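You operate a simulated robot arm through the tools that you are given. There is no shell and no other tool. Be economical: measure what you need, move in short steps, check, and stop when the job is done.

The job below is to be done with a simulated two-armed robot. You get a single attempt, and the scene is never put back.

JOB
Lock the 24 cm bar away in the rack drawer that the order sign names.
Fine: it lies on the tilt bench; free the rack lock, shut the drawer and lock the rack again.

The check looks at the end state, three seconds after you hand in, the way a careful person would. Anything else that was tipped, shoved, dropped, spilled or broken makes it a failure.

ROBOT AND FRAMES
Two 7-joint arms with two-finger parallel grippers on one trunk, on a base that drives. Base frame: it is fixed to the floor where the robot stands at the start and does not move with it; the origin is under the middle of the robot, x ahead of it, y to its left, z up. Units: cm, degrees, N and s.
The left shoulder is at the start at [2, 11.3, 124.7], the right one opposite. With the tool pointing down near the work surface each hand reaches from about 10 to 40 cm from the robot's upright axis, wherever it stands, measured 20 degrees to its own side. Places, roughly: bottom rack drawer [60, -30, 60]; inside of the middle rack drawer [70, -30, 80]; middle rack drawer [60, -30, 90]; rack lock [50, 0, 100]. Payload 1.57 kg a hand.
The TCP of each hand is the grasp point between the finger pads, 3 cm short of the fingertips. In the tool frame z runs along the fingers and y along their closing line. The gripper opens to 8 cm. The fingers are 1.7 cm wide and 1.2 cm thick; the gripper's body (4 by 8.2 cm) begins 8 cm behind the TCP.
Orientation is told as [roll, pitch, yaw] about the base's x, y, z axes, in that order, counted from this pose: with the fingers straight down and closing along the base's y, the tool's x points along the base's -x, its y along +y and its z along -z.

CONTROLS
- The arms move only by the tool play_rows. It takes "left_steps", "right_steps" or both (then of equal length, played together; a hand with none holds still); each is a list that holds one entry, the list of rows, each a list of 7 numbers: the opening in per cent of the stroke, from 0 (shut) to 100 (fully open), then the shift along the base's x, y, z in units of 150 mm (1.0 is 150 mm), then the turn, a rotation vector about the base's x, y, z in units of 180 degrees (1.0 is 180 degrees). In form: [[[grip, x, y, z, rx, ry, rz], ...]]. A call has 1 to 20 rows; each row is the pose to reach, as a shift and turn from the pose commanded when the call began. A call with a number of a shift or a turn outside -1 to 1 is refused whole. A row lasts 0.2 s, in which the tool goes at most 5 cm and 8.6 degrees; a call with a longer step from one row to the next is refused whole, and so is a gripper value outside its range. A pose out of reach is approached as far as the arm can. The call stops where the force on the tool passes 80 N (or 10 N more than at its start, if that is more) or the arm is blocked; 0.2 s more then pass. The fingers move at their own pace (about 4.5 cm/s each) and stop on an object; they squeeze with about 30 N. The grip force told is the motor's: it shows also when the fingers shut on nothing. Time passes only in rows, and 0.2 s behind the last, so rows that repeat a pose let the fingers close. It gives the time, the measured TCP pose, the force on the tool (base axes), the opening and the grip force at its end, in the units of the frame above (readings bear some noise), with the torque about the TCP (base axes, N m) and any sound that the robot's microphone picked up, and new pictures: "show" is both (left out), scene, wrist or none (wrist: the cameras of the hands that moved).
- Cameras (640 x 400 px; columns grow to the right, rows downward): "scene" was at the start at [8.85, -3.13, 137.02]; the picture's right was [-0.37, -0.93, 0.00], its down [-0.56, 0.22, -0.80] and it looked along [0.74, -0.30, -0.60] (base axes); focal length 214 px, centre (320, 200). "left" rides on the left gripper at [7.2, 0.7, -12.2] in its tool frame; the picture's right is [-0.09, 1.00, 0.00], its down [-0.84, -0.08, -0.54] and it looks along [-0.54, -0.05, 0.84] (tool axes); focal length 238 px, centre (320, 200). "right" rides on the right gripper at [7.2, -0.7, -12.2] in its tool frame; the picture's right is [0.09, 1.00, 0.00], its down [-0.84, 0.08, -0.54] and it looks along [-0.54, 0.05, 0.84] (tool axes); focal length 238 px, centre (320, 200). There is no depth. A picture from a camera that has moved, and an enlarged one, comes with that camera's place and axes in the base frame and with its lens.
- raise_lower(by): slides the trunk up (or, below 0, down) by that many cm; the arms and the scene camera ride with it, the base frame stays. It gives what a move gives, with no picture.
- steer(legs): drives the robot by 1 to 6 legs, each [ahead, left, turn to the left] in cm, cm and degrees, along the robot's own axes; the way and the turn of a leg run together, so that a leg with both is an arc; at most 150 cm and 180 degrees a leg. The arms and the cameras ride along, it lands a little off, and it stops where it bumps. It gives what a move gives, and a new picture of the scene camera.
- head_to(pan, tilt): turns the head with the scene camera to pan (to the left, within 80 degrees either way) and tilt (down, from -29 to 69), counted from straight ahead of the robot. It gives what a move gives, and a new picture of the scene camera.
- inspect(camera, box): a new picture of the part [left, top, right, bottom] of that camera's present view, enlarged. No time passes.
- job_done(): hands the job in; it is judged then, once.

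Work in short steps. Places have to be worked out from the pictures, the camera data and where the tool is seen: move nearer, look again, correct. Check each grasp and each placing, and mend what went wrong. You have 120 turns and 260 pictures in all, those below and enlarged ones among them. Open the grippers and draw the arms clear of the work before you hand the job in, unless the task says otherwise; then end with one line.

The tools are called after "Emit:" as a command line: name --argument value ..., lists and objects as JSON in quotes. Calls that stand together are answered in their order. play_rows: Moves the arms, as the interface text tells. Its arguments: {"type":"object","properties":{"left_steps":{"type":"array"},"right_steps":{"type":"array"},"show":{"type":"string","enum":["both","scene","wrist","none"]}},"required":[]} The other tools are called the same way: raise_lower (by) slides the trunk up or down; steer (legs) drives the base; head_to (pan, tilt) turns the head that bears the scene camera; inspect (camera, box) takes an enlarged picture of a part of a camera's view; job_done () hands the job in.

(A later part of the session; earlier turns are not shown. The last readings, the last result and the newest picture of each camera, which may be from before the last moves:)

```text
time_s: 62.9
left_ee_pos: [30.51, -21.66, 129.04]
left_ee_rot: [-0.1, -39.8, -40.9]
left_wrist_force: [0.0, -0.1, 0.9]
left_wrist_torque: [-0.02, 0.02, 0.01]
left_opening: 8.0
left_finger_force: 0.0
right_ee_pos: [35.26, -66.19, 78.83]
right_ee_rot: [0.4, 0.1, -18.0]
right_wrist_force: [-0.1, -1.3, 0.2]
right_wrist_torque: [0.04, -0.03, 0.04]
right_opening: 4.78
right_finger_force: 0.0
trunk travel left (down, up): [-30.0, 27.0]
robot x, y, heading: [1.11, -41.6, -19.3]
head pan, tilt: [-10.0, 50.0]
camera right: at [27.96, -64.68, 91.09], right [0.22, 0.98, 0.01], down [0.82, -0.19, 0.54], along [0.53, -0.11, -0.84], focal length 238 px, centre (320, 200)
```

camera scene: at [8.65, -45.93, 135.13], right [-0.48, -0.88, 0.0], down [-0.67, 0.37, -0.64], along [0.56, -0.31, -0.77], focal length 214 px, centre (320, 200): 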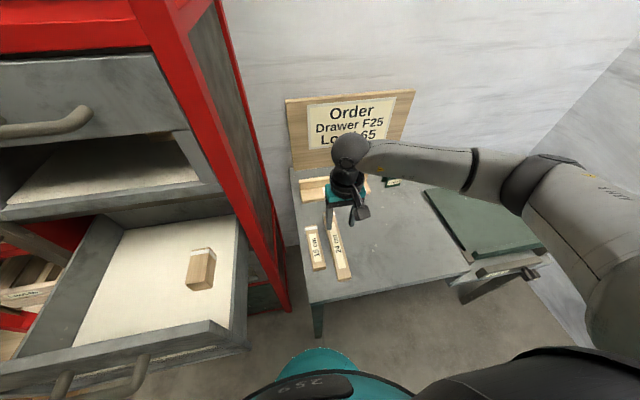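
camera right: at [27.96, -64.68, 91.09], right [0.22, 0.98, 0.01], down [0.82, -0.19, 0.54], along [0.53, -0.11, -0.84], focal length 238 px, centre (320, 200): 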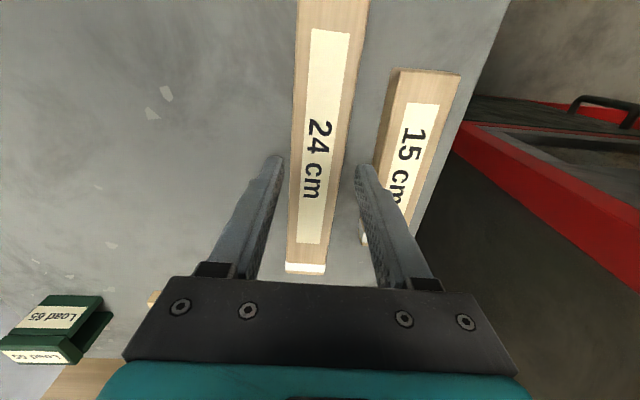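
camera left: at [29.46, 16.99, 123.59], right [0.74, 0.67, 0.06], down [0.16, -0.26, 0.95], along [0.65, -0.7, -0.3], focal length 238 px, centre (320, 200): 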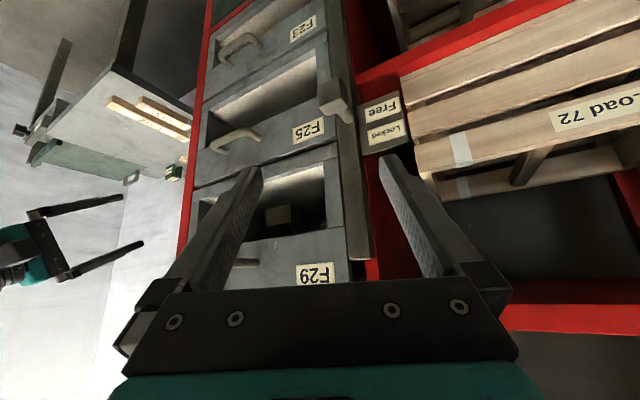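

Top of the bar is at about z 75.3 and the fingers straddle it, with the right finger near the 15 cm bar. I narrow to 57 % and descend 2.2 cm.

Emit:
play_rows --right_steps '[[[57, -0.03, 0.003, 0, 0, 0, 0], [57, -0.065, 0.013, 0, 0, 0, 0], [57, -0.065, 0.013, -0.05, 0, 0, 0], [57, -0.065, 0.013, -0.1, 0, 0, 0], [57, -0.065, 0.013, -0.147, 0, 0, 0]]]' --show "wrist"

```text
time_s: 64.1
left_ee_pos: [30.59, -21.56, 128.97]
left_ee_rot: [-0.2, -39.8, -40.9]
left_wrist_force: [0.5, -0.7, 0.0]
left_wrist_torque: [-0.01, 0.0, 0.02]
left_opening: 7.97
left_finger_force: 0.1
right_ee_pos: [34.1, -66.05, 76.71]
right_ee_rot: [0.5, -0.1, -18.1]
right_wrist_force: [0.3, 1.1, -0.7]
right_wrist_torque: [0.02, -0.02, 0.0]
right_opening: 4.55
right_finger_force: 0.0
trunk travel left (down, up): [-30.0, 27.0]
robot x, y, heading: [0.95, -41.97, -19.0]
head pan, tilt: [-10.0, 50.0]
camera right: at [27.06, -64.58, 88.95], right [0.22, 0.98, 0.01], down [0.82, -0.19, 0.54], along [0.53, -0.11, -0.84], focal length 238 px, centre (320, 200)
```

right: 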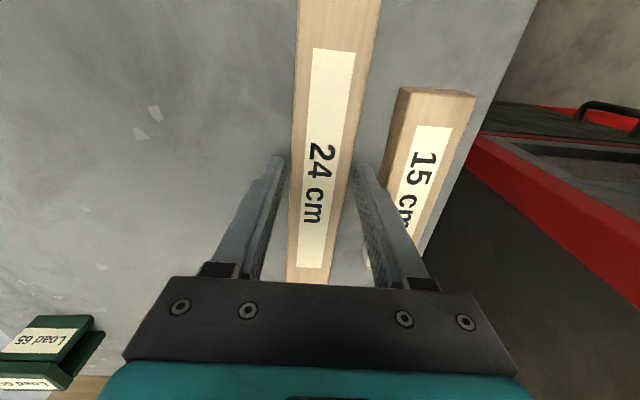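

The fingers straddle the bar with no contact. I go 0.6 cm lower and close.

Emit:
play_rows --right_steps '[[[57, 0, 0, -0.04, 0, 0, 0], [57, 0, 0, -0.04, 0, 0, 0], [0, 0, 0, -0.04, 0, 0, 0], [0, 0, 0, -0.04, 0, 0, 0], [0, 0, 0, -0.04, 0, 0, 0], [0, 0, 0, -0.04, 0, 0, 0]]]' --show "wrist"

```text
time_s: 65.5
left_ee_pos: [30.45, -21.62, 129.0]
left_ee_rot: [0.0, -39.9, -40.8]
left_wrist_force: [0.1, -0.5, 0.3]
left_wrist_torque: [-0.02, 0.01, -0.01]
left_opening: 8.02
left_finger_force: 0.0
right_ee_pos: [34.21, -66.01, 76.16]
right_ee_rot: [0.5, -0.1, -17.9]
right_wrist_force: [-0.6, 1.2, -0.1]
right_wrist_torque: [0.02, 0.0, -0.03]
right_opening: 3.93
right_finger_force: 29.8
trunk travel left (down, up): [-30.0, 27.0]
robot x, y, heading: [0.93, -42.07, -18.8]
head pan, tilt: [-10.0, 50.0]
camera right: at [27.06, -64.56, 88.39], right [0.22, 0.98, 0.01], down [0.82, -0.19, 0.54], along [0.53, -0.11, -0.84], focal length 238 px, centre (320, 200)
```

right: 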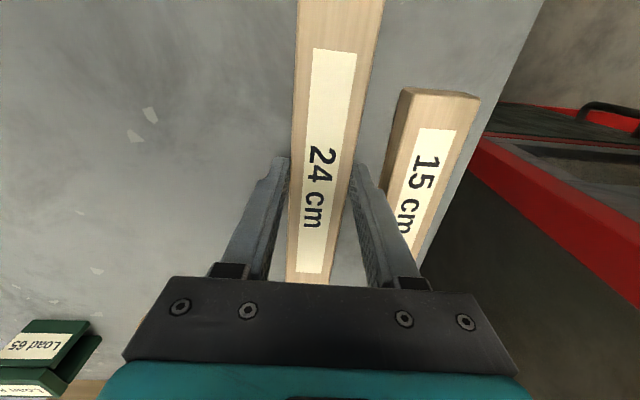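

The bar is gripped (3.93 cm). I lift it in stages.

Emit:
play_rows --right_steps '[[[0, 0, 0, 0.06, 0, 0, 0], [0, 0, 0, 0.13, 0, 0, 0], [0, 0, 0, 0.25, 0, 0, 0], [0, 0, 0, 0.4, 0, 0, 0], [0, 0, 0, 0.6, 0, 0, 0], [0, 0, 0, 0.8, 0, 0, 0], [0, 0, 0, 0.99, 0, 0, 0]]]'

```text
time_s: 67.1
left_ee_pos: [30.53, -21.69, 128.97]
left_ee_rot: [0.0, -39.8, -40.7]
left_wrist_force: [0.1, -0.7, 0.3]
left_wrist_torque: [0.02, -0.06, 0.01]
left_opening: 8.0
left_finger_force: 0.0
right_ee_pos: [34.34, -66.1, 91.07]
right_ee_rot: [0.4, 0.0, -18.0]
right_wrist_force: [1.0, 0.1, -1.2]
right_wrist_torque: [0.03, -0.01, 0.04]
right_opening: 3.94
right_finger_force: 29.7
trunk travel left (down, up): [-30.0, 27.0]
robot x, y, heading: [0.71, -42.04, -18.8]
head pan, tilt: [-10.0, 50.0]
camera scene: at [8.64, -45.93, 135.13], right [-0.48, -0.88, 0.0], down [-0.67, 0.37, -0.64], along [0.56, -0.31, -0.77], focal length 214 px, centre (320, 200)
camera right: at [27.07, -64.52, 103.31], right [0.22, 0.98, 0.01], down [0.82, -0.19, 0.54], along [0.53, -0.11, -0.84], focal length 238 px, centre (320, 200)
```

scene: 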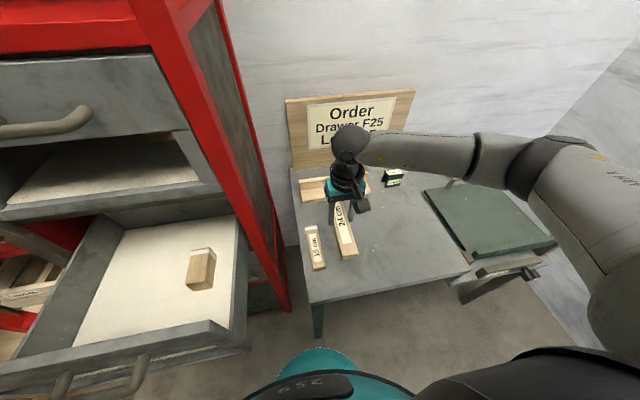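
right: 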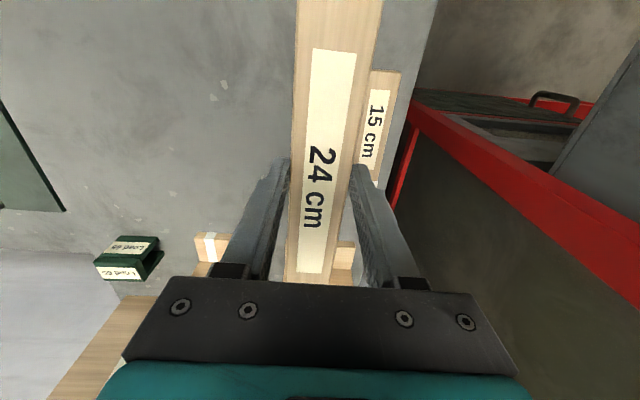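

The bar is held near its middle. Plan: lay it crosswise in the drawer between panel and block, around (32.5,-19). I lift it high, turning the hand by -90°.

Emit:
play_rows --right_steps '[[[0, 0, 0, 0.15, 0, 0, 0], [0, 0, 0, 0.35, 0, 0, 0], [0, 0, 0, 0.55, 0, 0, 0], [0, 0, 0, 0.75, 0, 0, 0], [0, 0, 0, 0.98, 0, 0, 0]]]' --show "none"

Emit:
play_rows --right_steps '[[[0, 0, 0, 0.1, 0, 0, 0], [0, 0, 0, 0.25, 0, 0, 0], [0, 0, 0, 0.4, 0, 0, 0], [0, 0, 0, 0.55, 0, 0, 0], [0, 0, 0, 0.7, 0, 0, 0]]]' --show "none"

Emit:
steer --legs '[[-20, 0, 0]]'

```text
time_s: 68.3
left_ee_pos: [30.56, -21.58, 129.1]
left_ee_rot: [-0.1, -39.9, -40.8]
left_wrist_force: [-0.1, 0.4, 0.3]
left_wrist_torque: [0.01, 0.02, -0.01]
left_opening: 8.0
left_finger_force: 0.0
right_ee_pos: [34.44, -66.25, 105.66]
right_ee_rot: [0.6, 0.0, -18.1]
right_wrist_force: [-0.1, 0.4, -0.8]
right_wrist_torque: [0.0, 0.03, 0.02]
right_opening: 3.93
right_finger_force: 29.6
trunk travel left (down, up): [-30.0, 27.0]
robot x, y, heading: [1.06, -42.02, -19.0]
head pan, tilt: [-10.0, 50.0]
```

```text
time_s: 69.5
left_ee_pos: [30.46, -21.7, 128.9]
left_ee_rot: [-0.1, -39.9, -40.8]
left_wrist_force: [0.4, 0.1, -0.6]
left_wrist_torque: [-0.01, 0.01, 0.03]
left_opening: 7.99
left_finger_force: 0.1
right_ee_pos: [34.17, -66.16, 116.43]
right_ee_rot: [0.5, -0.1, -18.0]
right_wrist_force: [0.2, -0.2, -1.6]
right_wrist_torque: [0.0, 0.02, 0.01]
right_opening: 3.93
right_finger_force: 30.4
trunk travel left (down, up): [-30.0, 27.0]
robot x, y, heading: [1.16, -42.01, -18.9]
head pan, tilt: [-10.0, 50.0]
```

```text
time_s: 71.1
left_ee_pos: [11.43, -15.07, 129.05]
left_ee_rot: [-0.1, -39.8, -40.7]
left_wrist_force: [0.1, 1.1, 0.1]
left_wrist_torque: [0.01, -0.03, -0.01]
left_opening: 7.99
left_finger_force: 0.0
right_ee_pos: [15.35, -59.62, 116.34]
right_ee_rot: [0.5, -0.1, -17.9]
right_wrist_force: [-0.7, -0.6, -1.5]
right_wrist_torque: [0.03, -0.01, 0.01]
right_opening: 3.93
right_finger_force: 30.7
trunk travel left (down, up): [-30.0, 27.0]
robot x, y, heading: [-17.72, -35.62, -18.7]
head pan, tilt: [-10.0, 50.0]
camera scene: at [-10.34, -39.44, 135.13], right [-0.48, -0.88, 0.0], down [-0.67, 0.37, -0.64], along [0.56, -0.31, -0.77], focal length 214 px, centre (320, 200)
```

scene: 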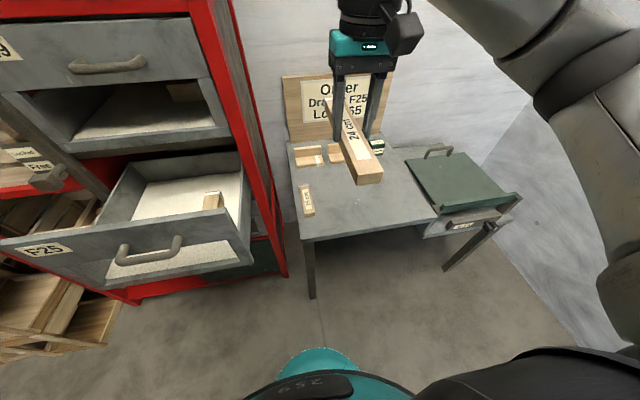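

Now I drive 43 cm left in front of the rack.

Emit:
steer --legs '[[0, 43, 0.5]]'

Emit:
head_to --pan -8 --tilt 45

```text
time_s: 73.7
left_ee_pos: [25.24, 26.39, 128.91]
left_ee_rot: [-0.2, -39.8, -40.1]
left_wrist_force: [0.2, 0.8, -0.2]
left_wrist_torque: [-0.04, 0.0, -0.03]
left_opening: 8.0
left_finger_force: 0.2
right_ee_pos: [29.32, -18.08, 116.4]
right_ee_rot: [0.5, 0.0, -17.4]
right_wrist_force: [0.9, 0.4, -2.1]
right_wrist_torque: [0.0, 0.02, 0.04]
right_opening: 3.93
right_finger_force: 30.3
trunk travel left (down, up): [-30.0, 27.0]
robot x, y, heading: [-3.92, 5.84, -18.2]
head pan, tilt: [-10.0, 50.0]
camera scene: at [3.59, 1.85, 135.12], right [-0.47, -0.88, 0.0], down [-0.68, 0.36, -0.64], along [0.57, -0.3, -0.77], focal length 214 px, centre (320, 200)
```

scene: 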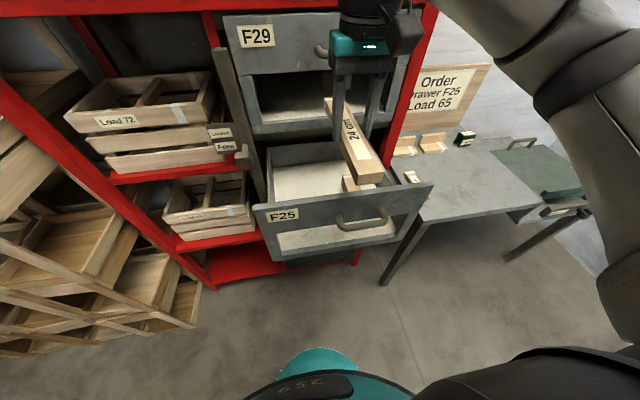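

```text
time_s: 74.4
left_ee_pos: [25.18, 26.33, 129.07]
left_ee_rot: [0.0, -39.8, -40.1]
left_wrist_force: [0.7, 0.0, 0.1]
left_wrist_torque: [-0.04, 0.02, 0.04]
left_opening: 7.99
left_finger_force: 0.0
right_ee_pos: [29.31, -18.18, 116.32]
right_ee_rot: [0.6, 0.0, -17.4]
right_wrist_force: [0.0, 0.1, -1.3]
right_wrist_torque: [-0.02, 0.02, -0.03]
right_opening: 3.94
right_finger_force: 30.0
trunk travel left (down, up): [-30.0, 27.0]
robot x, y, heading: [-3.95, 5.71, -18.2]
head pan, tilt: [-8.0, 45.0]
camera scene: at [4.08, 1.84, 135.81], right [-0.44, -0.9, 0.0], down [-0.63, 0.31, -0.71], along [0.63, -0.31, -0.71], focal length 214 px, centre (320, 200)
```

scene: 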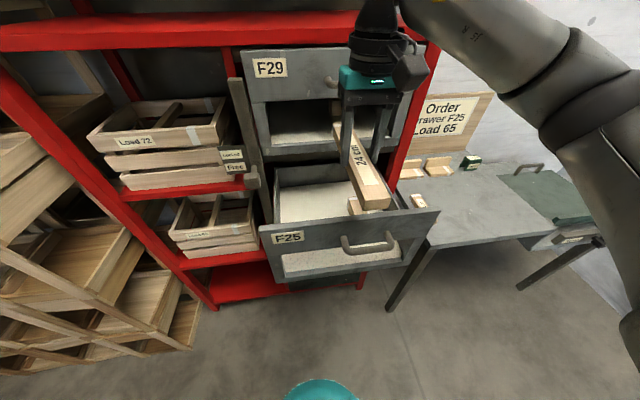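

The hand is above the drawer. I turn it -90° so the bar lies crosswise, shifting 3.5 cm forward at the end.

Emit:
play_rows --right_steps '[[[0, 0, 0, 0, 0, 0, -0.0457], [0, 0, 0, 0, 0, 0, -0.0915], [0, 0, 0, 0, 0, 0, -0.137], [0, 0, 0, 0, 0, 0, -0.183], [0, 0, 0, 0, 0, 0, -0.229], [0, 0, 0, 0, 0, 0, -0.274], [0, 0.04, -0.01, 0, 0, 0, -0.32], [0, 0.08, -0.025, 0, 0, 0, -0.366], [0, 0.13, -0.04, 0, 0, 0, -0.412], [0, 0.17, -0.055, 0, 0, 0, -0.457], [0, 0.22, -0.073, 0, 0, 0, -0.503]]]'

```text
time_s: 76.8
left_ee_pos: [25.2, 26.31, 128.94]
left_ee_rot: [-0.1, -39.8, -40.2]
left_wrist_force: [-1.3, -0.5, 0.5]
left_wrist_torque: [-0.04, -0.02, 0.02]
left_opening: 7.98
left_finger_force: 0.0
right_ee_pos: [32.58, -19.23, 116.35]
right_ee_rot: [0.5, 0.0, -108.0]
right_wrist_force: [-0.5, -0.2, -0.2]
right_wrist_torque: [0.02, 0.0, -0.01]
right_opening: 3.94
right_finger_force: 29.7
trunk travel left (down, up): [-30.0, 27.0]
robot x, y, heading: [-3.84, 5.51, -18.3]
head pan, tilt: [-8.0, 45.0]
camera scene: at [4.1, 1.85, 135.81], right [-0.44, -0.9, 0.0], down [-0.63, 0.31, -0.71], along [0.63, -0.31, -0.71], focal length 214 px, centre (320, 200)
camera right: at [34.11, -11.98, 128.59], right [0.98, -0.22, 0.01], down [-0.19, -0.82, 0.54], along [-0.11, -0.53, -0.84], focal length 238 px, centre (320, 200)
```

scene: 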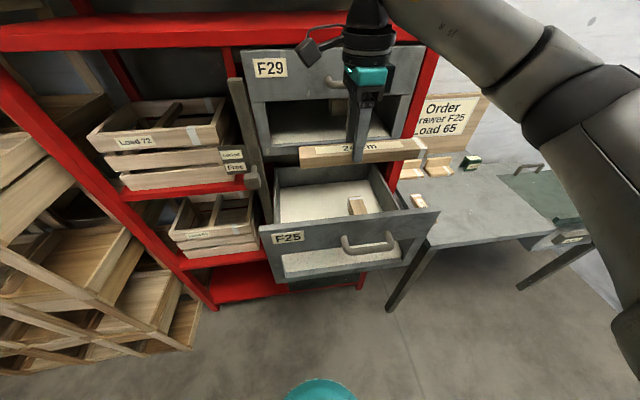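
right: 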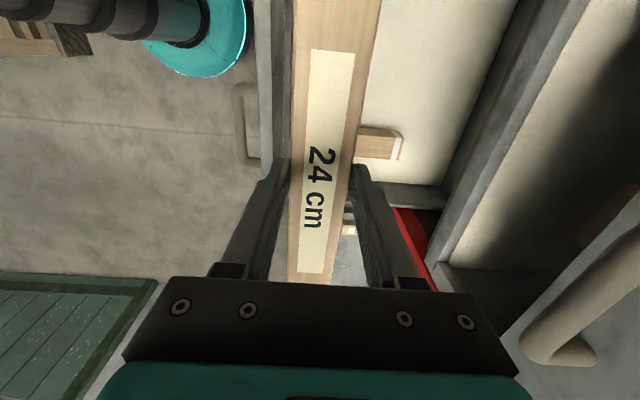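

The view shows the free floor between the panel (≈31.8) and the block (≈44 along the normal); the bar should centre near 37.8, so +0.8. I descend 15 cm.

Emit:
play_rows --right_steps '[[[0, 0.05, -0.017, 0, 0, 0, 0], [0, 0.05, -0.017, -0.2, 0, 0, 0], [0, 0.05, -0.017, -0.4, 0, 0, 0], [0, 0.05, -0.017, -0.6, 0, 0, 0], [0, 0.05, -0.017, -0.8, 0, 0, 0], [0, 0.05, -0.017, -1.0, 0, 0, 0]]]'

```text
time_s: 78.2
left_ee_pos: [25.16, 26.32, 129.08]
left_ee_rot: [-0.2, -39.8, -40.1]
left_wrist_force: [-0.6, 0.9, -0.5]
left_wrist_torque: [-0.01, 0.02, -0.02]
left_opening: 8.0
left_finger_force: 0.1
right_ee_pos: [33.08, -19.51, 101.32]
right_ee_rot: [0.6, 0.0, -107.8]
right_wrist_force: [0.6, 0.7, -0.8]
right_wrist_torque: [0.02, 0.0, 0.01]
right_opening: 3.93
right_finger_force: 29.9
trunk travel left (down, up): [-30.0, 27.0]
robot x, y, heading: [-3.77, 5.96, -18.1]
head pan, tilt: [-8.0, 45.0]
camera scene: at [4.09, 1.83, 135.81], right [-0.44, -0.9, 0.0], down [-0.63, 0.31, -0.71], along [0.63, -0.31, -0.71], focal length 214 px, centre (320, 200)
camera right: at [34.56, -12.37, 113.65], right [0.98, -0.22, 0.01], down [-0.19, -0.82, 0.54], along [-0.11, -0.53, -0.84], focal length 238 px, centre (320, 200)
```

scene: 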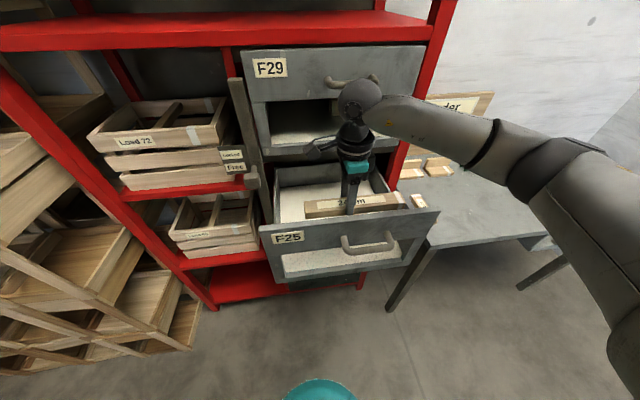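
right: 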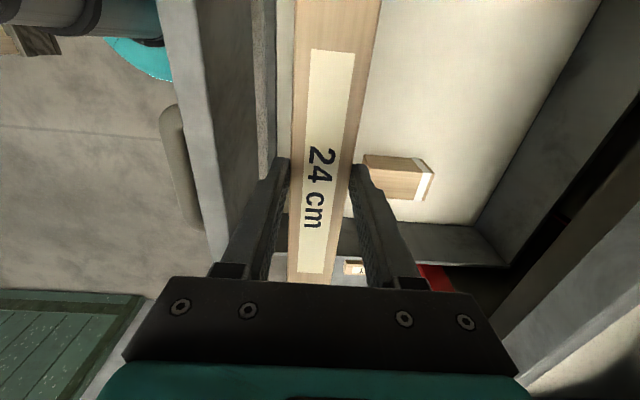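

Well placed between panel and block. I go 10 cm further down.

Emit:
play_rows --right_steps '[[[0, 0, 0, -0.17, 0, 0, 0], [0, 0, 0, -0.34, 0, 0, 0], [0, 0, 0, -0.5, 0, 0, 0], [0, 0, 0, -0.66, 0, 0, 0]]]'

```text
time_s: 79.2
left_ee_pos: [25.21, 26.24, 128.96]
left_ee_rot: [-0.2, -39.8, -40.2]
left_wrist_force: [0.1, -0.5, -0.1]
left_wrist_torque: [0.02, 0.01, 0.0]
left_opening: 7.99
left_finger_force: 0.0
right_ee_pos: [33.31, -19.53, 91.39]
right_ee_rot: [0.6, -0.1, -107.9]
right_wrist_force: [0.1, -0.9, -1.7]
right_wrist_torque: [0.05, -0.02, -0.04]
right_opening: 3.94
right_finger_force: 29.3
trunk travel left (down, up): [-30.0, 27.0]
robot x, y, heading: [-4.07, 5.52, -18.3]
head pan, tilt: [-8.0, 45.0]
camera scene: at [4.09, 1.84, 135.81], right [-0.44, -0.9, 0.0], down [-0.63, 0.31, -0.71], along [0.63, -0.31, -0.71], focal length 214 px, centre (320, 200)
camera right: at [34.76, -12.34, 103.63], right [0.98, -0.22, 0.01], down [-0.19, -0.82, 0.54], along [-0.11, -0.53, -0.84], focal length 238 px, centre (320, 200)
```

scene: 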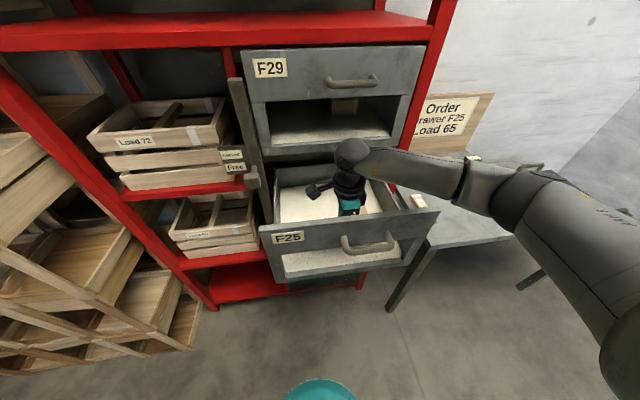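
right: 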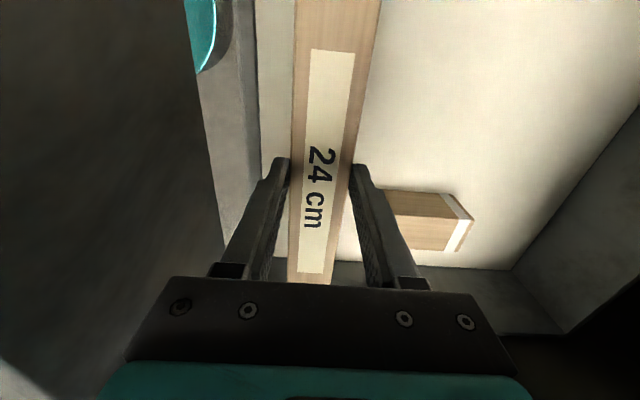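

Everything clear. I lower in 1 cm steps watching the force.

Emit:
play_rows --right_steps '[[[0, 0, 0, -0.05, 0, 0, 0], [0, 0, 0, -0.1, 0, 0, 0], [0, 0, 0, -0.15, 0, 0, 0], [0, 0, 0, -0.2, 0, 0, 0]]]' --show "wrist"

```text
time_s: 80.2
left_ee_pos: [25.22, 26.35, 129.0]
left_ee_rot: [0.0, -39.8, -40.2]
left_wrist_force: [-0.1, -0.1, -0.4]
left_wrist_torque: [0.03, -0.02, -0.02]
left_opening: 8.01
left_finger_force: 0.0
right_ee_pos: [33.45, -19.46, 88.54]
right_ee_rot: [0.6, -0.1, -107.9]
right_wrist_force: [1.2, 0.2, -1.5]
right_wrist_torque: [0.03, -0.01, -0.01]
right_opening: 3.91
right_finger_force: 29.5
trunk travel left (down, up): [-30.0, 27.0]
robot x, y, heading: [-3.87, 5.17, -18.1]
head pan, tilt: [-8.0, 45.0]
camera right: at [34.8, -12.3, 100.75], right [0.98, -0.22, 0.01], down [-0.19, -0.82, 0.54], along [-0.11, -0.53, -0.84], focal length 238 px, centre (320, 200)
```

right: 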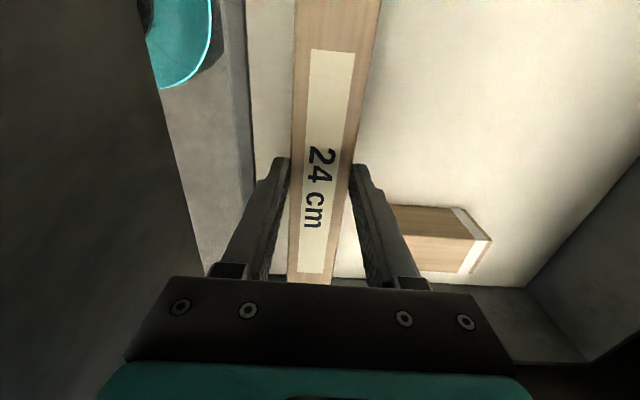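

No contact yet. I lower another 1.5 cm.

Emit:
play_rows --right_steps '[[[0, 0, 0, -0.035, 0, 0, 0], [0, 0, 0, -0.07, 0, 0, 0], [0, 0, 0, -0.1, 0, 0, 0]]]' --show "wrist"

```text
time_s: 81.0
left_ee_pos: [25.16, 26.25, 128.97]
left_ee_rot: [-0.1, -39.8, -40.3]
left_wrist_force: [-0.4, 0.3, 0.4]
left_wrist_torque: [-0.01, 0.01, 0.01]
left_opening: 7.98
left_finger_force: 0.1
right_ee_pos: [33.37, -19.44, 86.98]
right_ee_rot: [0.5, -0.1, -107.9]
right_wrist_force: [0.1, 0.1, -1.2]
right_wrist_torque: [0.02, -0.02, 0.0]
right_opening: 3.94
right_finger_force: 30.4
trunk travel left (down, up): [-30.0, 27.0]
robot x, y, heading: [-4.02, 5.66, -18.1]
head pan, tilt: [-8.0, 45.0]
camera right: at [34.83, -12.28, 99.25], right [0.98, -0.22, 0.01], down [-0.19, -0.82, 0.54], along [-0.11, -0.53, -0.84], focal length 238 px, centre (320, 200)
```

right: 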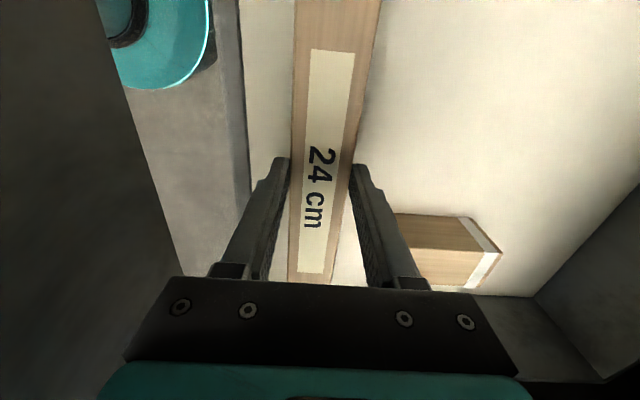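

Still free. Another 1.2 cm down.

Emit:
play_rows --right_steps '[[[0, 0, 0, -0.03, 0, 0, 0], [0, 0, 0, -0.055, 0, 0, 0], [0, 0, 0, -0.08, 0, 0, 0]]]' --show "wrist"

```text
time_s: 81.8
left_ee_pos: [25.25, 26.32, 128.96]
left_ee_rot: [-0.1, -39.8, -40.1]
left_wrist_force: [0.2, 0.1, -0.1]
left_wrist_torque: [0.0, 0.02, 0.0]
left_opening: 8.01
left_finger_force: 0.1
right_ee_pos: [33.45, -19.54, 85.8]
right_ee_rot: [0.5, 0.0, -107.9]
right_wrist_force: [0.4, -0.3, -1.9]
right_wrist_torque: [0.0, -0.03, 0.01]
right_opening: 3.93
right_finger_force: 29.3
trunk travel left (down, up): [-30.0, 27.0]
robot x, y, heading: [-3.84, 6.05, -18.2]
head pan, tilt: [-8.0, 45.0]
camera right: at [34.87, -12.29, 97.98], right [0.98, -0.22, 0.01], down [-0.19, -0.82, 0.54], along [-0.11, -0.53, -0.84], focal length 238 px, centre (320, 200)
```

right: 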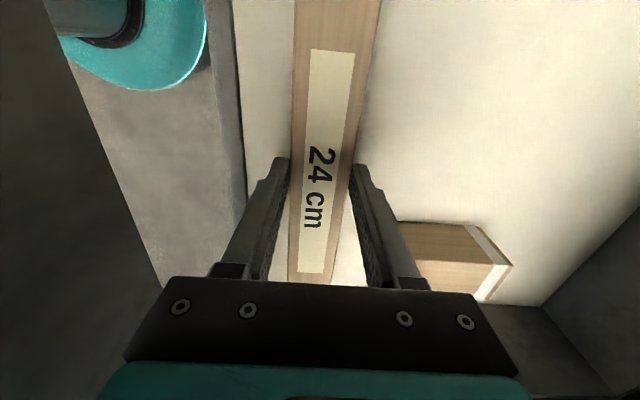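

Still no contact. Another 1.2 cm.

Emit:
play_rows --right_steps '[[[0, 0, 0, -0.03, 0, 0, 0], [0, 0, 0, -0.055, 0, 0, 0], [0, 0, 0, -0.08, 0, 0, 0]]]'

```text
time_s: 82.6
left_ee_pos: [25.02, 26.33, 128.95]
left_ee_rot: [-0.1, -39.8, -40.1]
left_wrist_force: [-0.5, 0.4, 1.0]
left_wrist_torque: [0.04, -0.01, 0.0]
left_opening: 7.99
left_finger_force: 0.1
right_ee_pos: [33.36, -19.46, 84.54]
right_ee_rot: [0.6, -0.1, -107.9]
right_wrist_force: [-0.2, 1.0, -1.6]
right_wrist_torque: [0.02, -0.03, 0.01]
right_opening: 3.93
right_finger_force: 30.3
trunk travel left (down, up): [-30.0, 27.0]
robot x, y, heading: [-3.9, 5.61, -18.3]
head pan, tilt: [-8.0, 45.0]
camera scene: at [4.08, 1.85, 135.82], right [-0.44, -0.9, 0.0], down [-0.63, 0.31, -0.71], along [0.63, -0.31, -0.71], focal length 214 px, centre (320, 200)
camera right: at [34.89, -12.32, 96.79], right [0.98, -0.22, 0.01], down [-0.19, -0.82, 0.54], along [-0.11, -0.53, -0.84], focal length 238 px, centre (320, 200)
```

scene: 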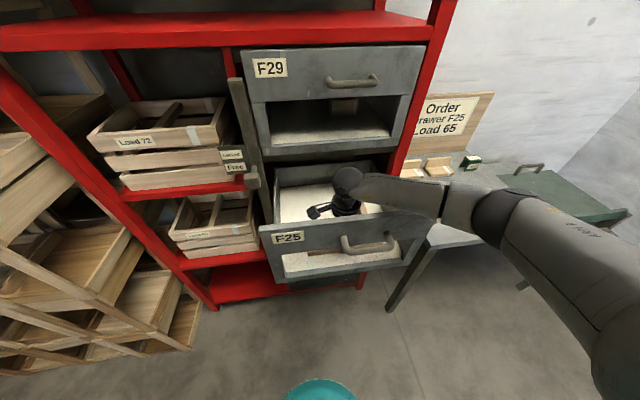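
right: 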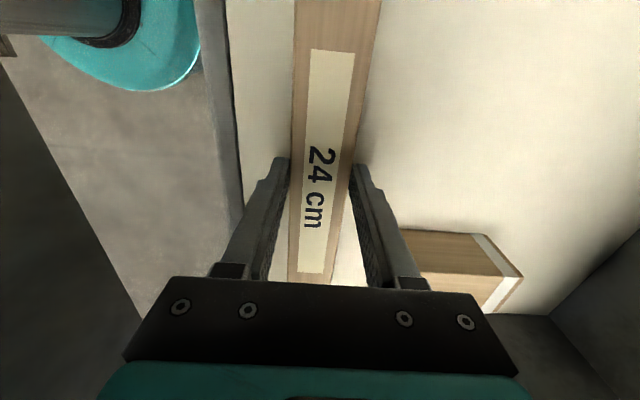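

The hint says the drawer inside is near z 80; the bar's underside is now about 81.3. I lower 1 cm more.

Emit:
play_rows --right_steps '[[[0, 0, 0, -0.035, 0, 0, 0], [0, 0, 0, -0.07, 0, 0, 0], [0, 0, 0, -0.07, 0, 0, 0]]]'

```text
time_s: 83.4
left_ee_pos: [25.05, 26.54, 129.01]
left_ee_rot: [-0.1, -39.9, -40.2]
left_wrist_force: [0.8, -0.5, -0.4]
left_wrist_torque: [0.03, 0.0, 0.03]
left_opening: 8.01
left_finger_force: 0.0
right_ee_pos: [33.66, -19.34, 83.86]
right_ee_rot: [1.0, 0.1, -108.0]
right_wrist_force: [-0.5, -4.1, 31.7]
right_wrist_torque: [0.04, 0.26, -0.05]
right_opening: 3.96
right_finger_force: 30.6
trunk travel left (down, up): [-30.0, 27.0]
robot x, y, heading: [-3.84, 5.55, -18.1]
head pan, tilt: [-8.0, 45.0]
camera scene: at [3.89, 1.94, 135.85], right [-0.44, -0.9, 0.0], down [-0.63, 0.31, -0.71], along [0.64, -0.31, -0.71], focal length 214 px, centre (320, 200)
camera right: at [34.94, -12.28, 96.14], right [0.98, -0.22, 0.02], down [-0.19, -0.82, 0.54], along [-0.1, -0.53, -0.84], focal length 238 px, centre (320, 200)
```

scene: 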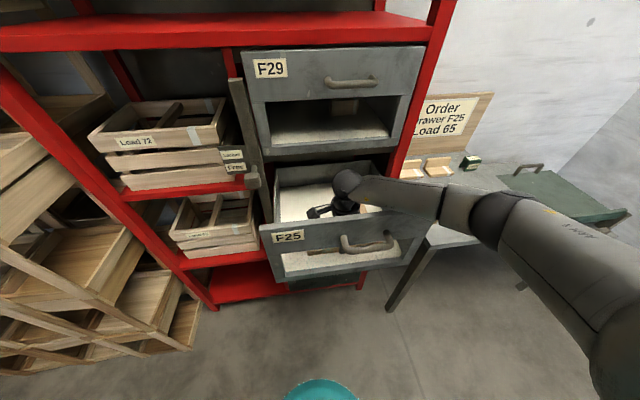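
right: 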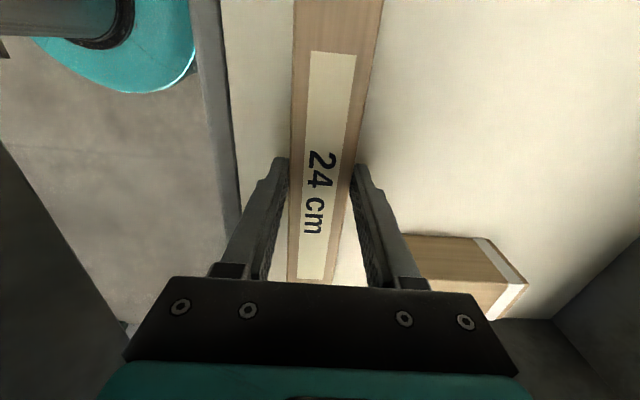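

Contact with the floor (32 N). I ease up slightly and open to 62 %.

Emit:
play_rows --right_steps '[[[0, 0, 0, 0.02, 0, 0, 0], [62, 0, 0, 0.02, 0, 0, 0], [62, 0, 0, 0.02, 0, 0, 0], [62, 0, 0, 0.02, 0, 0, 0]]]' --show "wrist"

```text
time_s: 84.4
left_ee_pos: [25.25, 26.29, 129.04]
left_ee_rot: [-0.1, -39.8, -40.2]
left_wrist_force: [-0.4, -0.3, 0.8]
left_wrist_torque: [-0.02, 0.01, 0.02]
left_opening: 8.0
left_finger_force: 0.1
right_ee_pos: [33.36, -19.37, 83.74]
right_ee_rot: [0.4, 0.0, -108.0]
right_wrist_force: [0.7, -0.6, -0.3]
right_wrist_torque: [0.01, -0.01, -0.01]
right_opening: 4.98
right_finger_force: 0.1
trunk travel left (down, up): [-30.0, 27.0]
robot x, y, heading: [-4.04, 5.28, -18.3]
head pan, tilt: [-8.0, 45.0]
camera right: at [34.83, -12.25, 95.98], right [0.98, -0.22, 0.01], down [-0.19, -0.82, 0.54], along [-0.11, -0.53, -0.84], focal length 238 px, centre (320, 200)
```

right: 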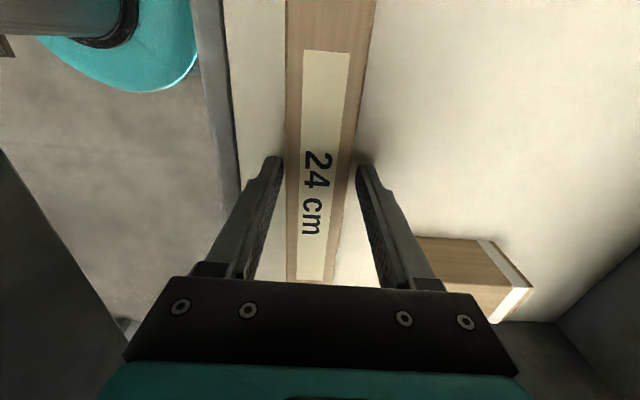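

The bar is released on the drawer floor. I lift straight up.

Emit:
play_rows --right_steps '[[[62, 0.01, -0.003, 0.07, 0, 0, 0], [62, 0.01, -0.003, 0.15, 0, 0, 0], [62, 0.01, -0.003, 0.3, 0, 0, 0], [62, 0.01, -0.003, 0.5, 0, 0, 0], [62, 0.01, -0.003, 0.75, 0, 0, 0], [62, 0.01, -0.003, 0.99, 0, 0, 0]]]' --show "wrist"

Emit:
play_rows --right_steps '[[[62, 0, 0, 0.25, 0, 0, 0], [62, 0, 0, 0.5, 0, 0, 0], [62, 0, 0, 0.75, 0, 0, 0], [62, 0, 0, 0.95, 0, 0, 0]]]'

```text
time_s: 85.8
left_ee_pos: [25.21, 26.3, 128.97]
left_ee_rot: [-0.1, -39.8, -40.3]
left_wrist_force: [0.3, -0.3, 0.1]
left_wrist_torque: [-0.03, -0.01, 0.01]
left_opening: 7.98
left_finger_force: 0.1
right_ee_pos: [33.5, -19.49, 98.66]
right_ee_rot: [0.5, 0.0, -108.0]
right_wrist_force: [0.7, 0.0, -0.6]
right_wrist_torque: [0.0, -0.02, 0.0]
right_opening: 4.97
right_finger_force: 0.0
trunk travel left (down, up): [-30.0, 27.0]
robot x, y, heading: [-4.26, 5.66, -18.5]
head pan, tilt: [-8.0, 45.0]
camera right: at [34.93, -12.26, 110.91], right [0.98, -0.22, 0.01], down [-0.19, -0.82, 0.54], along [-0.11, -0.53, -0.84], focal length 238 px, centre (320, 200)
```

right: 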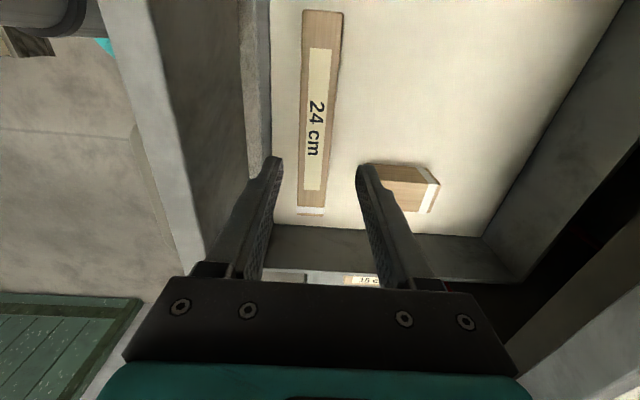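

```text
time_s: 86.8
left_ee_pos: [25.22, 26.39, 129.06]
left_ee_rot: [-0.1, -39.8, -40.2]
left_wrist_force: [0.1, 0.8, -0.5]
left_wrist_torque: [-0.03, 0.0, 0.0]
left_opening: 8.0
left_finger_force: 0.0
right_ee_pos: [33.57, -19.45, 112.75]
right_ee_rot: [0.4, 0.0, -108.0]
right_wrist_force: [-0.3, 0.2, -0.1]
right_wrist_torque: [0.02, 0.0, -0.04]
right_opening: 4.98
right_finger_force: 0.1
trunk travel left (down, up): [-30.0, 27.0]
robot x, y, heading: [-3.75, 5.66, -18.1]
head pan, tilt: [-8.0, 45.0]
camera scene: at [4.06, 1.86, 135.82], right [-0.44, -0.9, 0.0], down [-0.63, 0.31, -0.71], along [0.63, -0.31, -0.71], focal length 214 px, centre (320, 200)
camera right: at [34.9, -12.4, 125.11], right [0.98, -0.22, 0.01], down [-0.19, -0.82, 0.54], along [-0.11, -0.53, -0.84], focal length 238 px, centre (320, 200)
```

scene: 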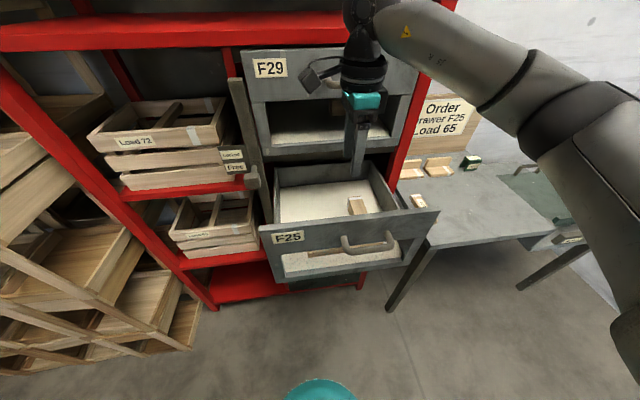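
right: 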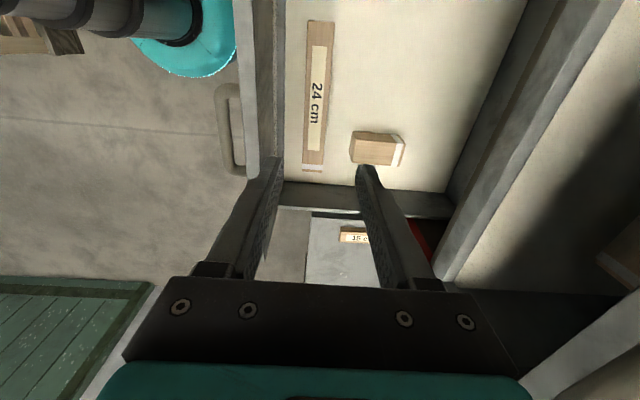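

The bar lies flat and clear in F25. To shut it I will push the panel with closed, forward-tilted fingers. I drive back 8 cm, then turn the hand to yaw -18, pitch -45 in front of the panel.

Emit:
steer --legs '[[-8, 0, 0]]'

Emit:
play_rows --right_steps '[[[0, -0.039, 0.013, 0, -0.0189, -0.0096, 0.0363], [0, -0.078, 0.025, 0, -0.0379, -0.0193, 0.0726], [0, -0.117, 0.038, 0, -0.0568, -0.0289, 0.1089], [0, -0.156, 0.051, 0, -0.0758, -0.0386, 0.1452], [0, -0.195, 0.063, 0, -0.0947, -0.0482, 0.1815], [0, -0.234, 0.076, 0, -0.1137, -0.0579, 0.2178], [0, -0.273, 0.089, 0, -0.1326, -0.0675, 0.254], [0, -0.312, 0.102, 0, -0.1516, -0.0772, 0.2903], [0, -0.351, 0.114, 0, -0.1705, -0.0868, 0.3266], [0, -0.39, 0.127, 0, -0.1895, -0.0965, 0.3629], [0, -0.429, 0.14, 0, -0.2084, -0.1061, 0.3992], [0, -0.468, 0.152, 0, -0.2274, -0.1158, 0.4355], [0, -0.507, 0.165, 0, -0.2463, -0.1254, 0.4718]]]'

```text
time_s: 87.8
left_ee_pos: [17.5, 28.74, 128.94]
left_ee_rot: [-0.1, -39.8, -40.1]
left_wrist_force: [0.1, 0.9, -0.1]
left_wrist_torque: [0.0, -0.05, 0.0]
left_opening: 8.03
left_finger_force: 0.1
right_ee_pos: [25.9, -17.07, 112.8]
right_ee_rot: [0.6, -0.1, -107.9]
right_wrist_force: [-0.3, -0.1, 0.7]
right_wrist_torque: [0.0, 0.01, -0.01]
right_opening: 4.98
right_finger_force: 0.1
trunk travel left (down, up): [-30.0, 27.0]
robot x, y, heading: [-11.2, 7.94, -18.0]
head pan, tilt: [-8.0, 45.0]
camera scene: at [-3.55, 4.36, 135.83], right [-0.44, -0.9, 0.0], down [-0.63, 0.31, -0.71], along [0.63, -0.31, -0.71], focal length 214 px, centre (320, 200)
```

scene: 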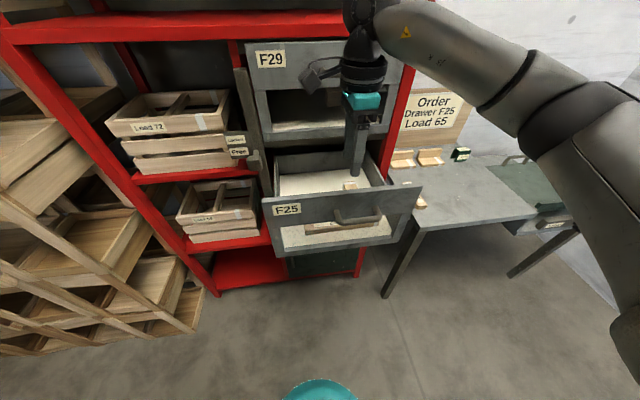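

```text
time_s: 90.7
left_ee_pos: [17.71, 28.72, 128.96]
left_ee_rot: [-0.1, -39.8, -40.2]
left_wrist_force: [1.0, -0.6, 0.6]
left_wrist_torque: [-0.05, -0.02, 0.01]
left_opening: 7.98
left_finger_force: 0.1
right_ee_pos: [21.6, -14.69, 113.51]
right_ee_rot: [0.4, -45.1, -17.6]
right_wrist_force: [0.0, -0.1, -0.2]
right_wrist_torque: [-0.01, -0.02, 0.01]
right_opening: 0.01
right_finger_force: 21.2
right hand out of reach, approached as far as the arm can: row 12, 13
trunk travel left (down, up): [-30.0, 27.0]
robot x, y, heading: [-11.82, 8.03, -18.3]
head pan, tilt: [-8.0, 45.0]
camera scene: at [-3.45, 4.31, 135.82], right [-0.44, -0.9, 0.0], down [-0.63, 0.31, -0.71], along [0.63, -0.31, -0.71], focal length 214 px, centre (320, 200)
camera right: at [8.26, -11.17, 117.02], right [0.24, 0.97, -0.06], down [0.22, 0.01, 0.98], along [0.95, -0.24, -0.21], focal length 238 px, centre (320, 200)
```

scene: 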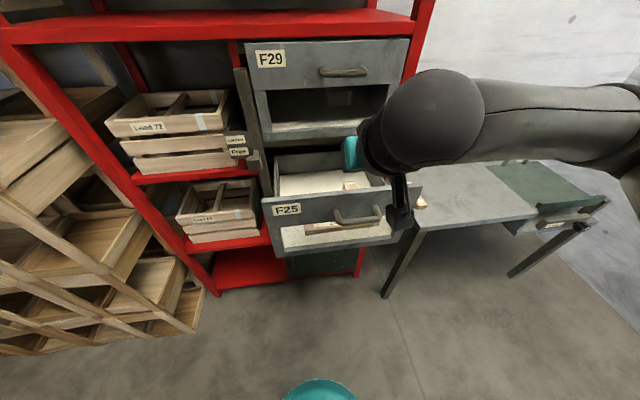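
right: 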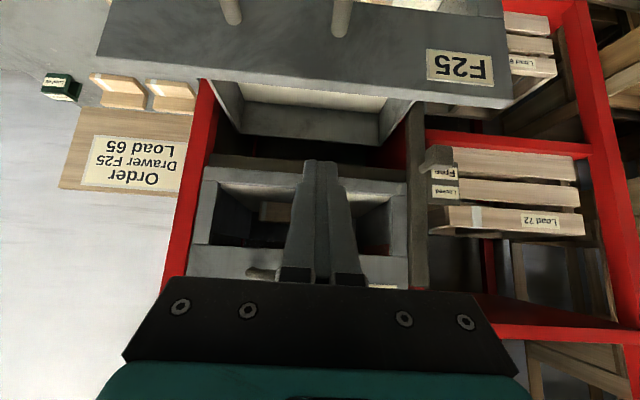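

The hand is at its near limit; I back the robot 7 cm more so that it can be lowered in front of the panel.

Emit:
steer --legs '[[-7, 0, 0]]'

Emit:
play_rows --right_steps '[[[0, 0.09, -0.05, -0.15, 0, 0, 0], [0, 0.18, -0.1, -0.3, 0, 0, 0], [0, 0.2, -0.12, -0.45, 0, 0, 0], [0, 0.2, -0.12, -0.6, 0, 0, 0], [0, 0.2, -0.12, -0.7, 0, 0, 0]]]'

```text
time_s: 91.7
left_ee_pos: [10.93, 31.01, 129.06]
left_ee_rot: [-0.1, -39.8, -40.1]
left_wrist_force: [-0.2, 0.0, 0.7]
left_wrist_torque: [0.0, -0.04, 0.0]
left_opening: 8.0
left_finger_force: 0.0
right_ee_pos: [14.91, -12.54, 113.53]
right_ee_rot: [0.4, -45.0, -17.7]
right_wrist_force: [-0.8, 0.0, 0.0]
right_wrist_torque: [-0.02, -0.04, -0.03]
right_opening: 0.01
right_finger_force: 21.6
trunk travel left (down, up): [-30.0, 27.0]
robot x, y, heading: [-17.72, 10.41, -18.3]
head pan, tilt: [-8.0, 45.0]
camera scene: at [-10.13, 6.53, 135.83], right [-0.44, -0.9, 0.0], down [-0.63, 0.31, -0.71], along [0.64, -0.31, -0.71], focal length 214 px, centre (320, 200)
```

scene: 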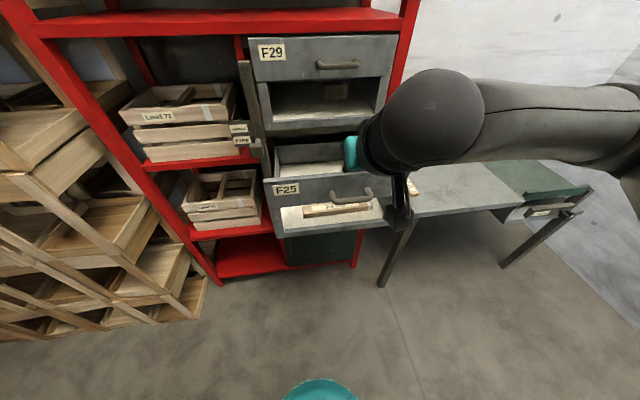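

```text
time_s: 92.9
left_ee_pos: [11.03, 30.88, 128.96]
left_ee_rot: [-0.2, -39.9, -40.1]
left_wrist_force: [0.7, 0.3, -0.9]
left_wrist_torque: [-0.02, 0.02, 0.04]
left_opening: 8.02
left_finger_force: 0.0
right_ee_pos: [18.11, -14.4, 102.97]
right_ee_rot: [0.5, -45.0, -17.8]
right_wrist_force: [-0.4, 0.3, -0.1]
right_wrist_torque: [0.01, -0.02, 0.03]
right_opening: 0.01
right_finger_force: 21.2
trunk travel left (down, up): [-30.0, 27.0]
robot x, y, heading: [-17.79, 10.1, -18.1]
head pan, tilt: [-8.0, 45.0]
camera scene: at [-10.03, 6.49, 135.82], right [-0.44, -0.9, 0.0], down [-0.63, 0.31, -0.71], along [0.63, -0.31, -0.71], focal length 214 px, centre (320, 200)
camera right: at [4.74, -10.8, 106.54], right [0.24, 0.97, -0.06], down [0.22, 0.01, 0.98], along [0.95, -0.25, -0.21], focal length 238 px, centre (320, 200)
```

scene: 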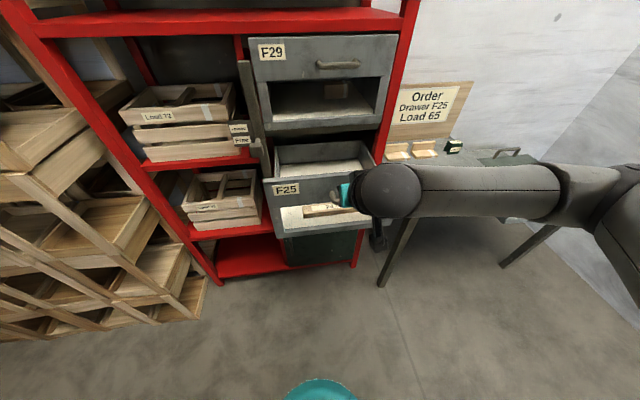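
right: 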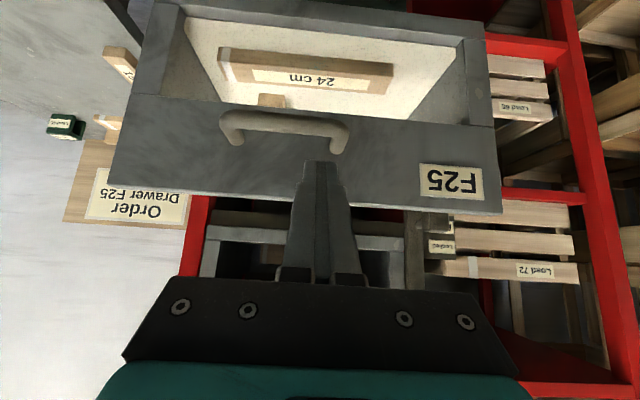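

The bar shows through F25's window and the fingertips face the panel just above the handle. I push 15 cm along the rack axis.

Emit:
play_rows --right_steps '[[[0, 0.095, -0.031, -0.03, 0, 0, 0], [0, 0.19, -0.062, -0.03, 0, 0, 0], [0, 0.285, -0.093, -0.03, 0, 0, 0], [0, 0.36, -0.117, -0.03, 0, 0, 0], [0, 0.42, -0.136, -0.03, 0, 0, 0], [0, 0.49, -0.159, -0.03, 0, 0, 0], [0, 0.57, -0.185, -0.03, 0, 0, 0], [0, 0.66, -0.214, -0.03, 0, 0, 0], [0, 0.75, -0.244, -0.03, 0, 0, 0], [0, 0.85, -0.276, -0.03, 0, 0, 0], [0, 0.95, -0.309, -0.03, 0, 0, 0]]]'

```text
time_s: 95.3
left_ee_pos: [11.14, 31.16, 128.88]
left_ee_rot: [-0.1, -39.8, -40.1]
left_wrist_force: [0.1, -0.1, 0.2]
left_wrist_torque: [0.0, -0.04, -0.01]
left_opening: 7.99
left_finger_force: 0.0
right_ee_pos: [32.35, -18.97, 102.5]
right_ee_rot: [0.5, -45.1, -17.9]
right_wrist_force: [-0.1, 0.4, 0.2]
right_wrist_torque: [-0.03, 0.01, 0.02]
right_opening: 0.0
right_finger_force: 21.1
trunk travel left (down, up): [-30.0, 27.0]
robot x, y, heading: [-18.03, 10.22, -18.0]
head pan, tilt: [-8.0, 45.0]
camera scene: at [-9.99, 6.48, 135.81], right [-0.44, -0.9, 0.0], down [-0.63, 0.31, -0.71], along [0.63, -0.31, -0.71], focal length 214 px, centre (320, 200)
camera right: at [18.99, -15.45, 106.04], right [0.24, 0.97, -0.06], down [0.22, 0.01, 0.98], along [0.95, -0.25, -0.21], focal length 238 px, centre (320, 200)
```

scene: 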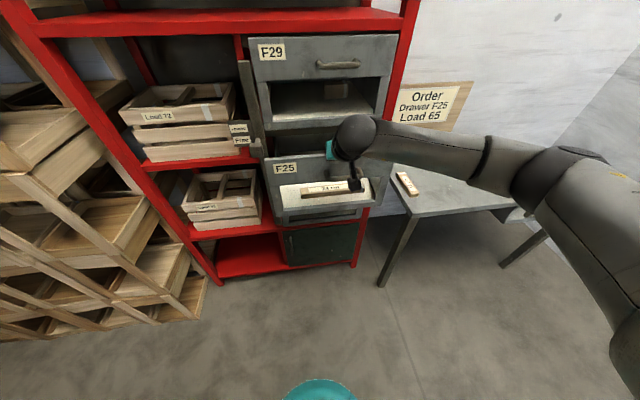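
right: 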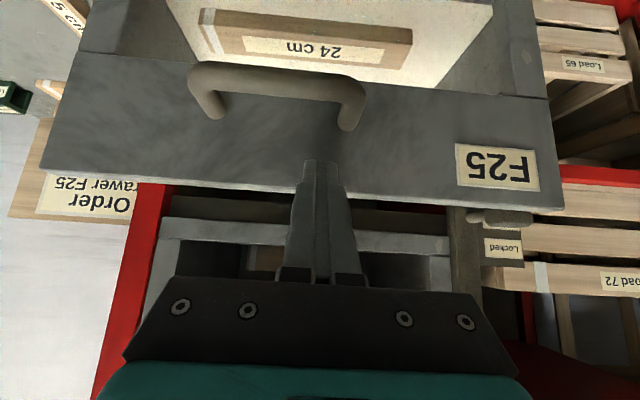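

The drawer slides in well. I now drive 12 cm ahead with the hand held, pushing it further but not to the end.

Emit:
steer --legs '[[12, 0, 0]]'

Emit:
inspect --camera "right" --box '[0, 0, 640, 400]'

```text
time_s: 96.5
left_ee_pos: [22.47, 27.22, 128.94]
left_ee_rot: [0.0, -39.7, -40.0]
left_wrist_force: [-0.4, -0.1, -0.1]
left_wrist_torque: [0.03, 0.0, 0.0]
left_opening: 7.99
left_finger_force: 0.0
right_ee_pos: [43.7, -22.71, 102.4]
right_ee_rot: [0.4, -44.9, -17.8]
right_wrist_force: [-1.1, -0.3, -0.3]
right_wrist_torque: [0.01, -0.01, 0.02]
right_opening: 0.0
right_finger_force: 21.6
trunk travel left (down, up): [-30.0, 27.0]
robot x, y, heading: [-7.0, 6.61, -18.0]
head pan, tilt: [-8.0, 45.0]
camera scene: at [1.4, 2.75, 135.81], right [-0.44, -0.9, 0.0], down [-0.64, 0.31, -0.71], along [0.63, -0.31, -0.71], focal length 214 px, centre (320, 200)
```

scene: 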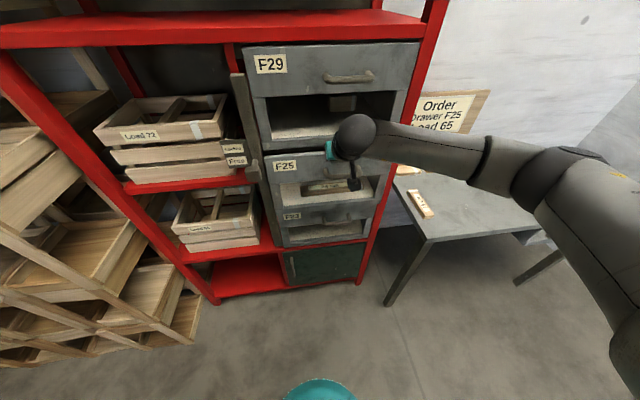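

```text
1.00 times, centred on (320, 200) of right (not enlarged: the box is as wide or as high as the picture)
camera zoom: at [30.31, -19.14, 105.98], right [0.24, 0.97, -0.06], down [0.22, 0.01, 0.98], along [0.95, -0.25, -0.21], focal length 238 px, centre (320, 200)
```

zoom: 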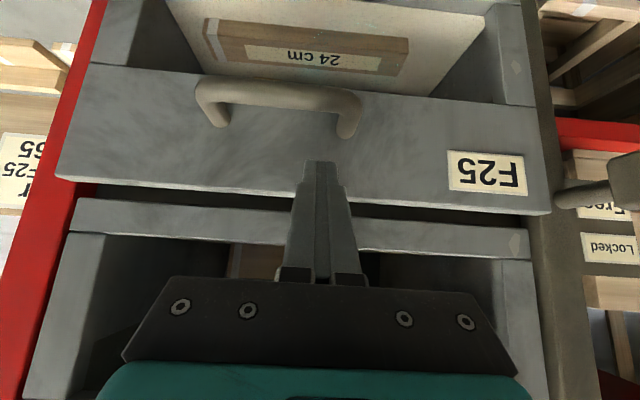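

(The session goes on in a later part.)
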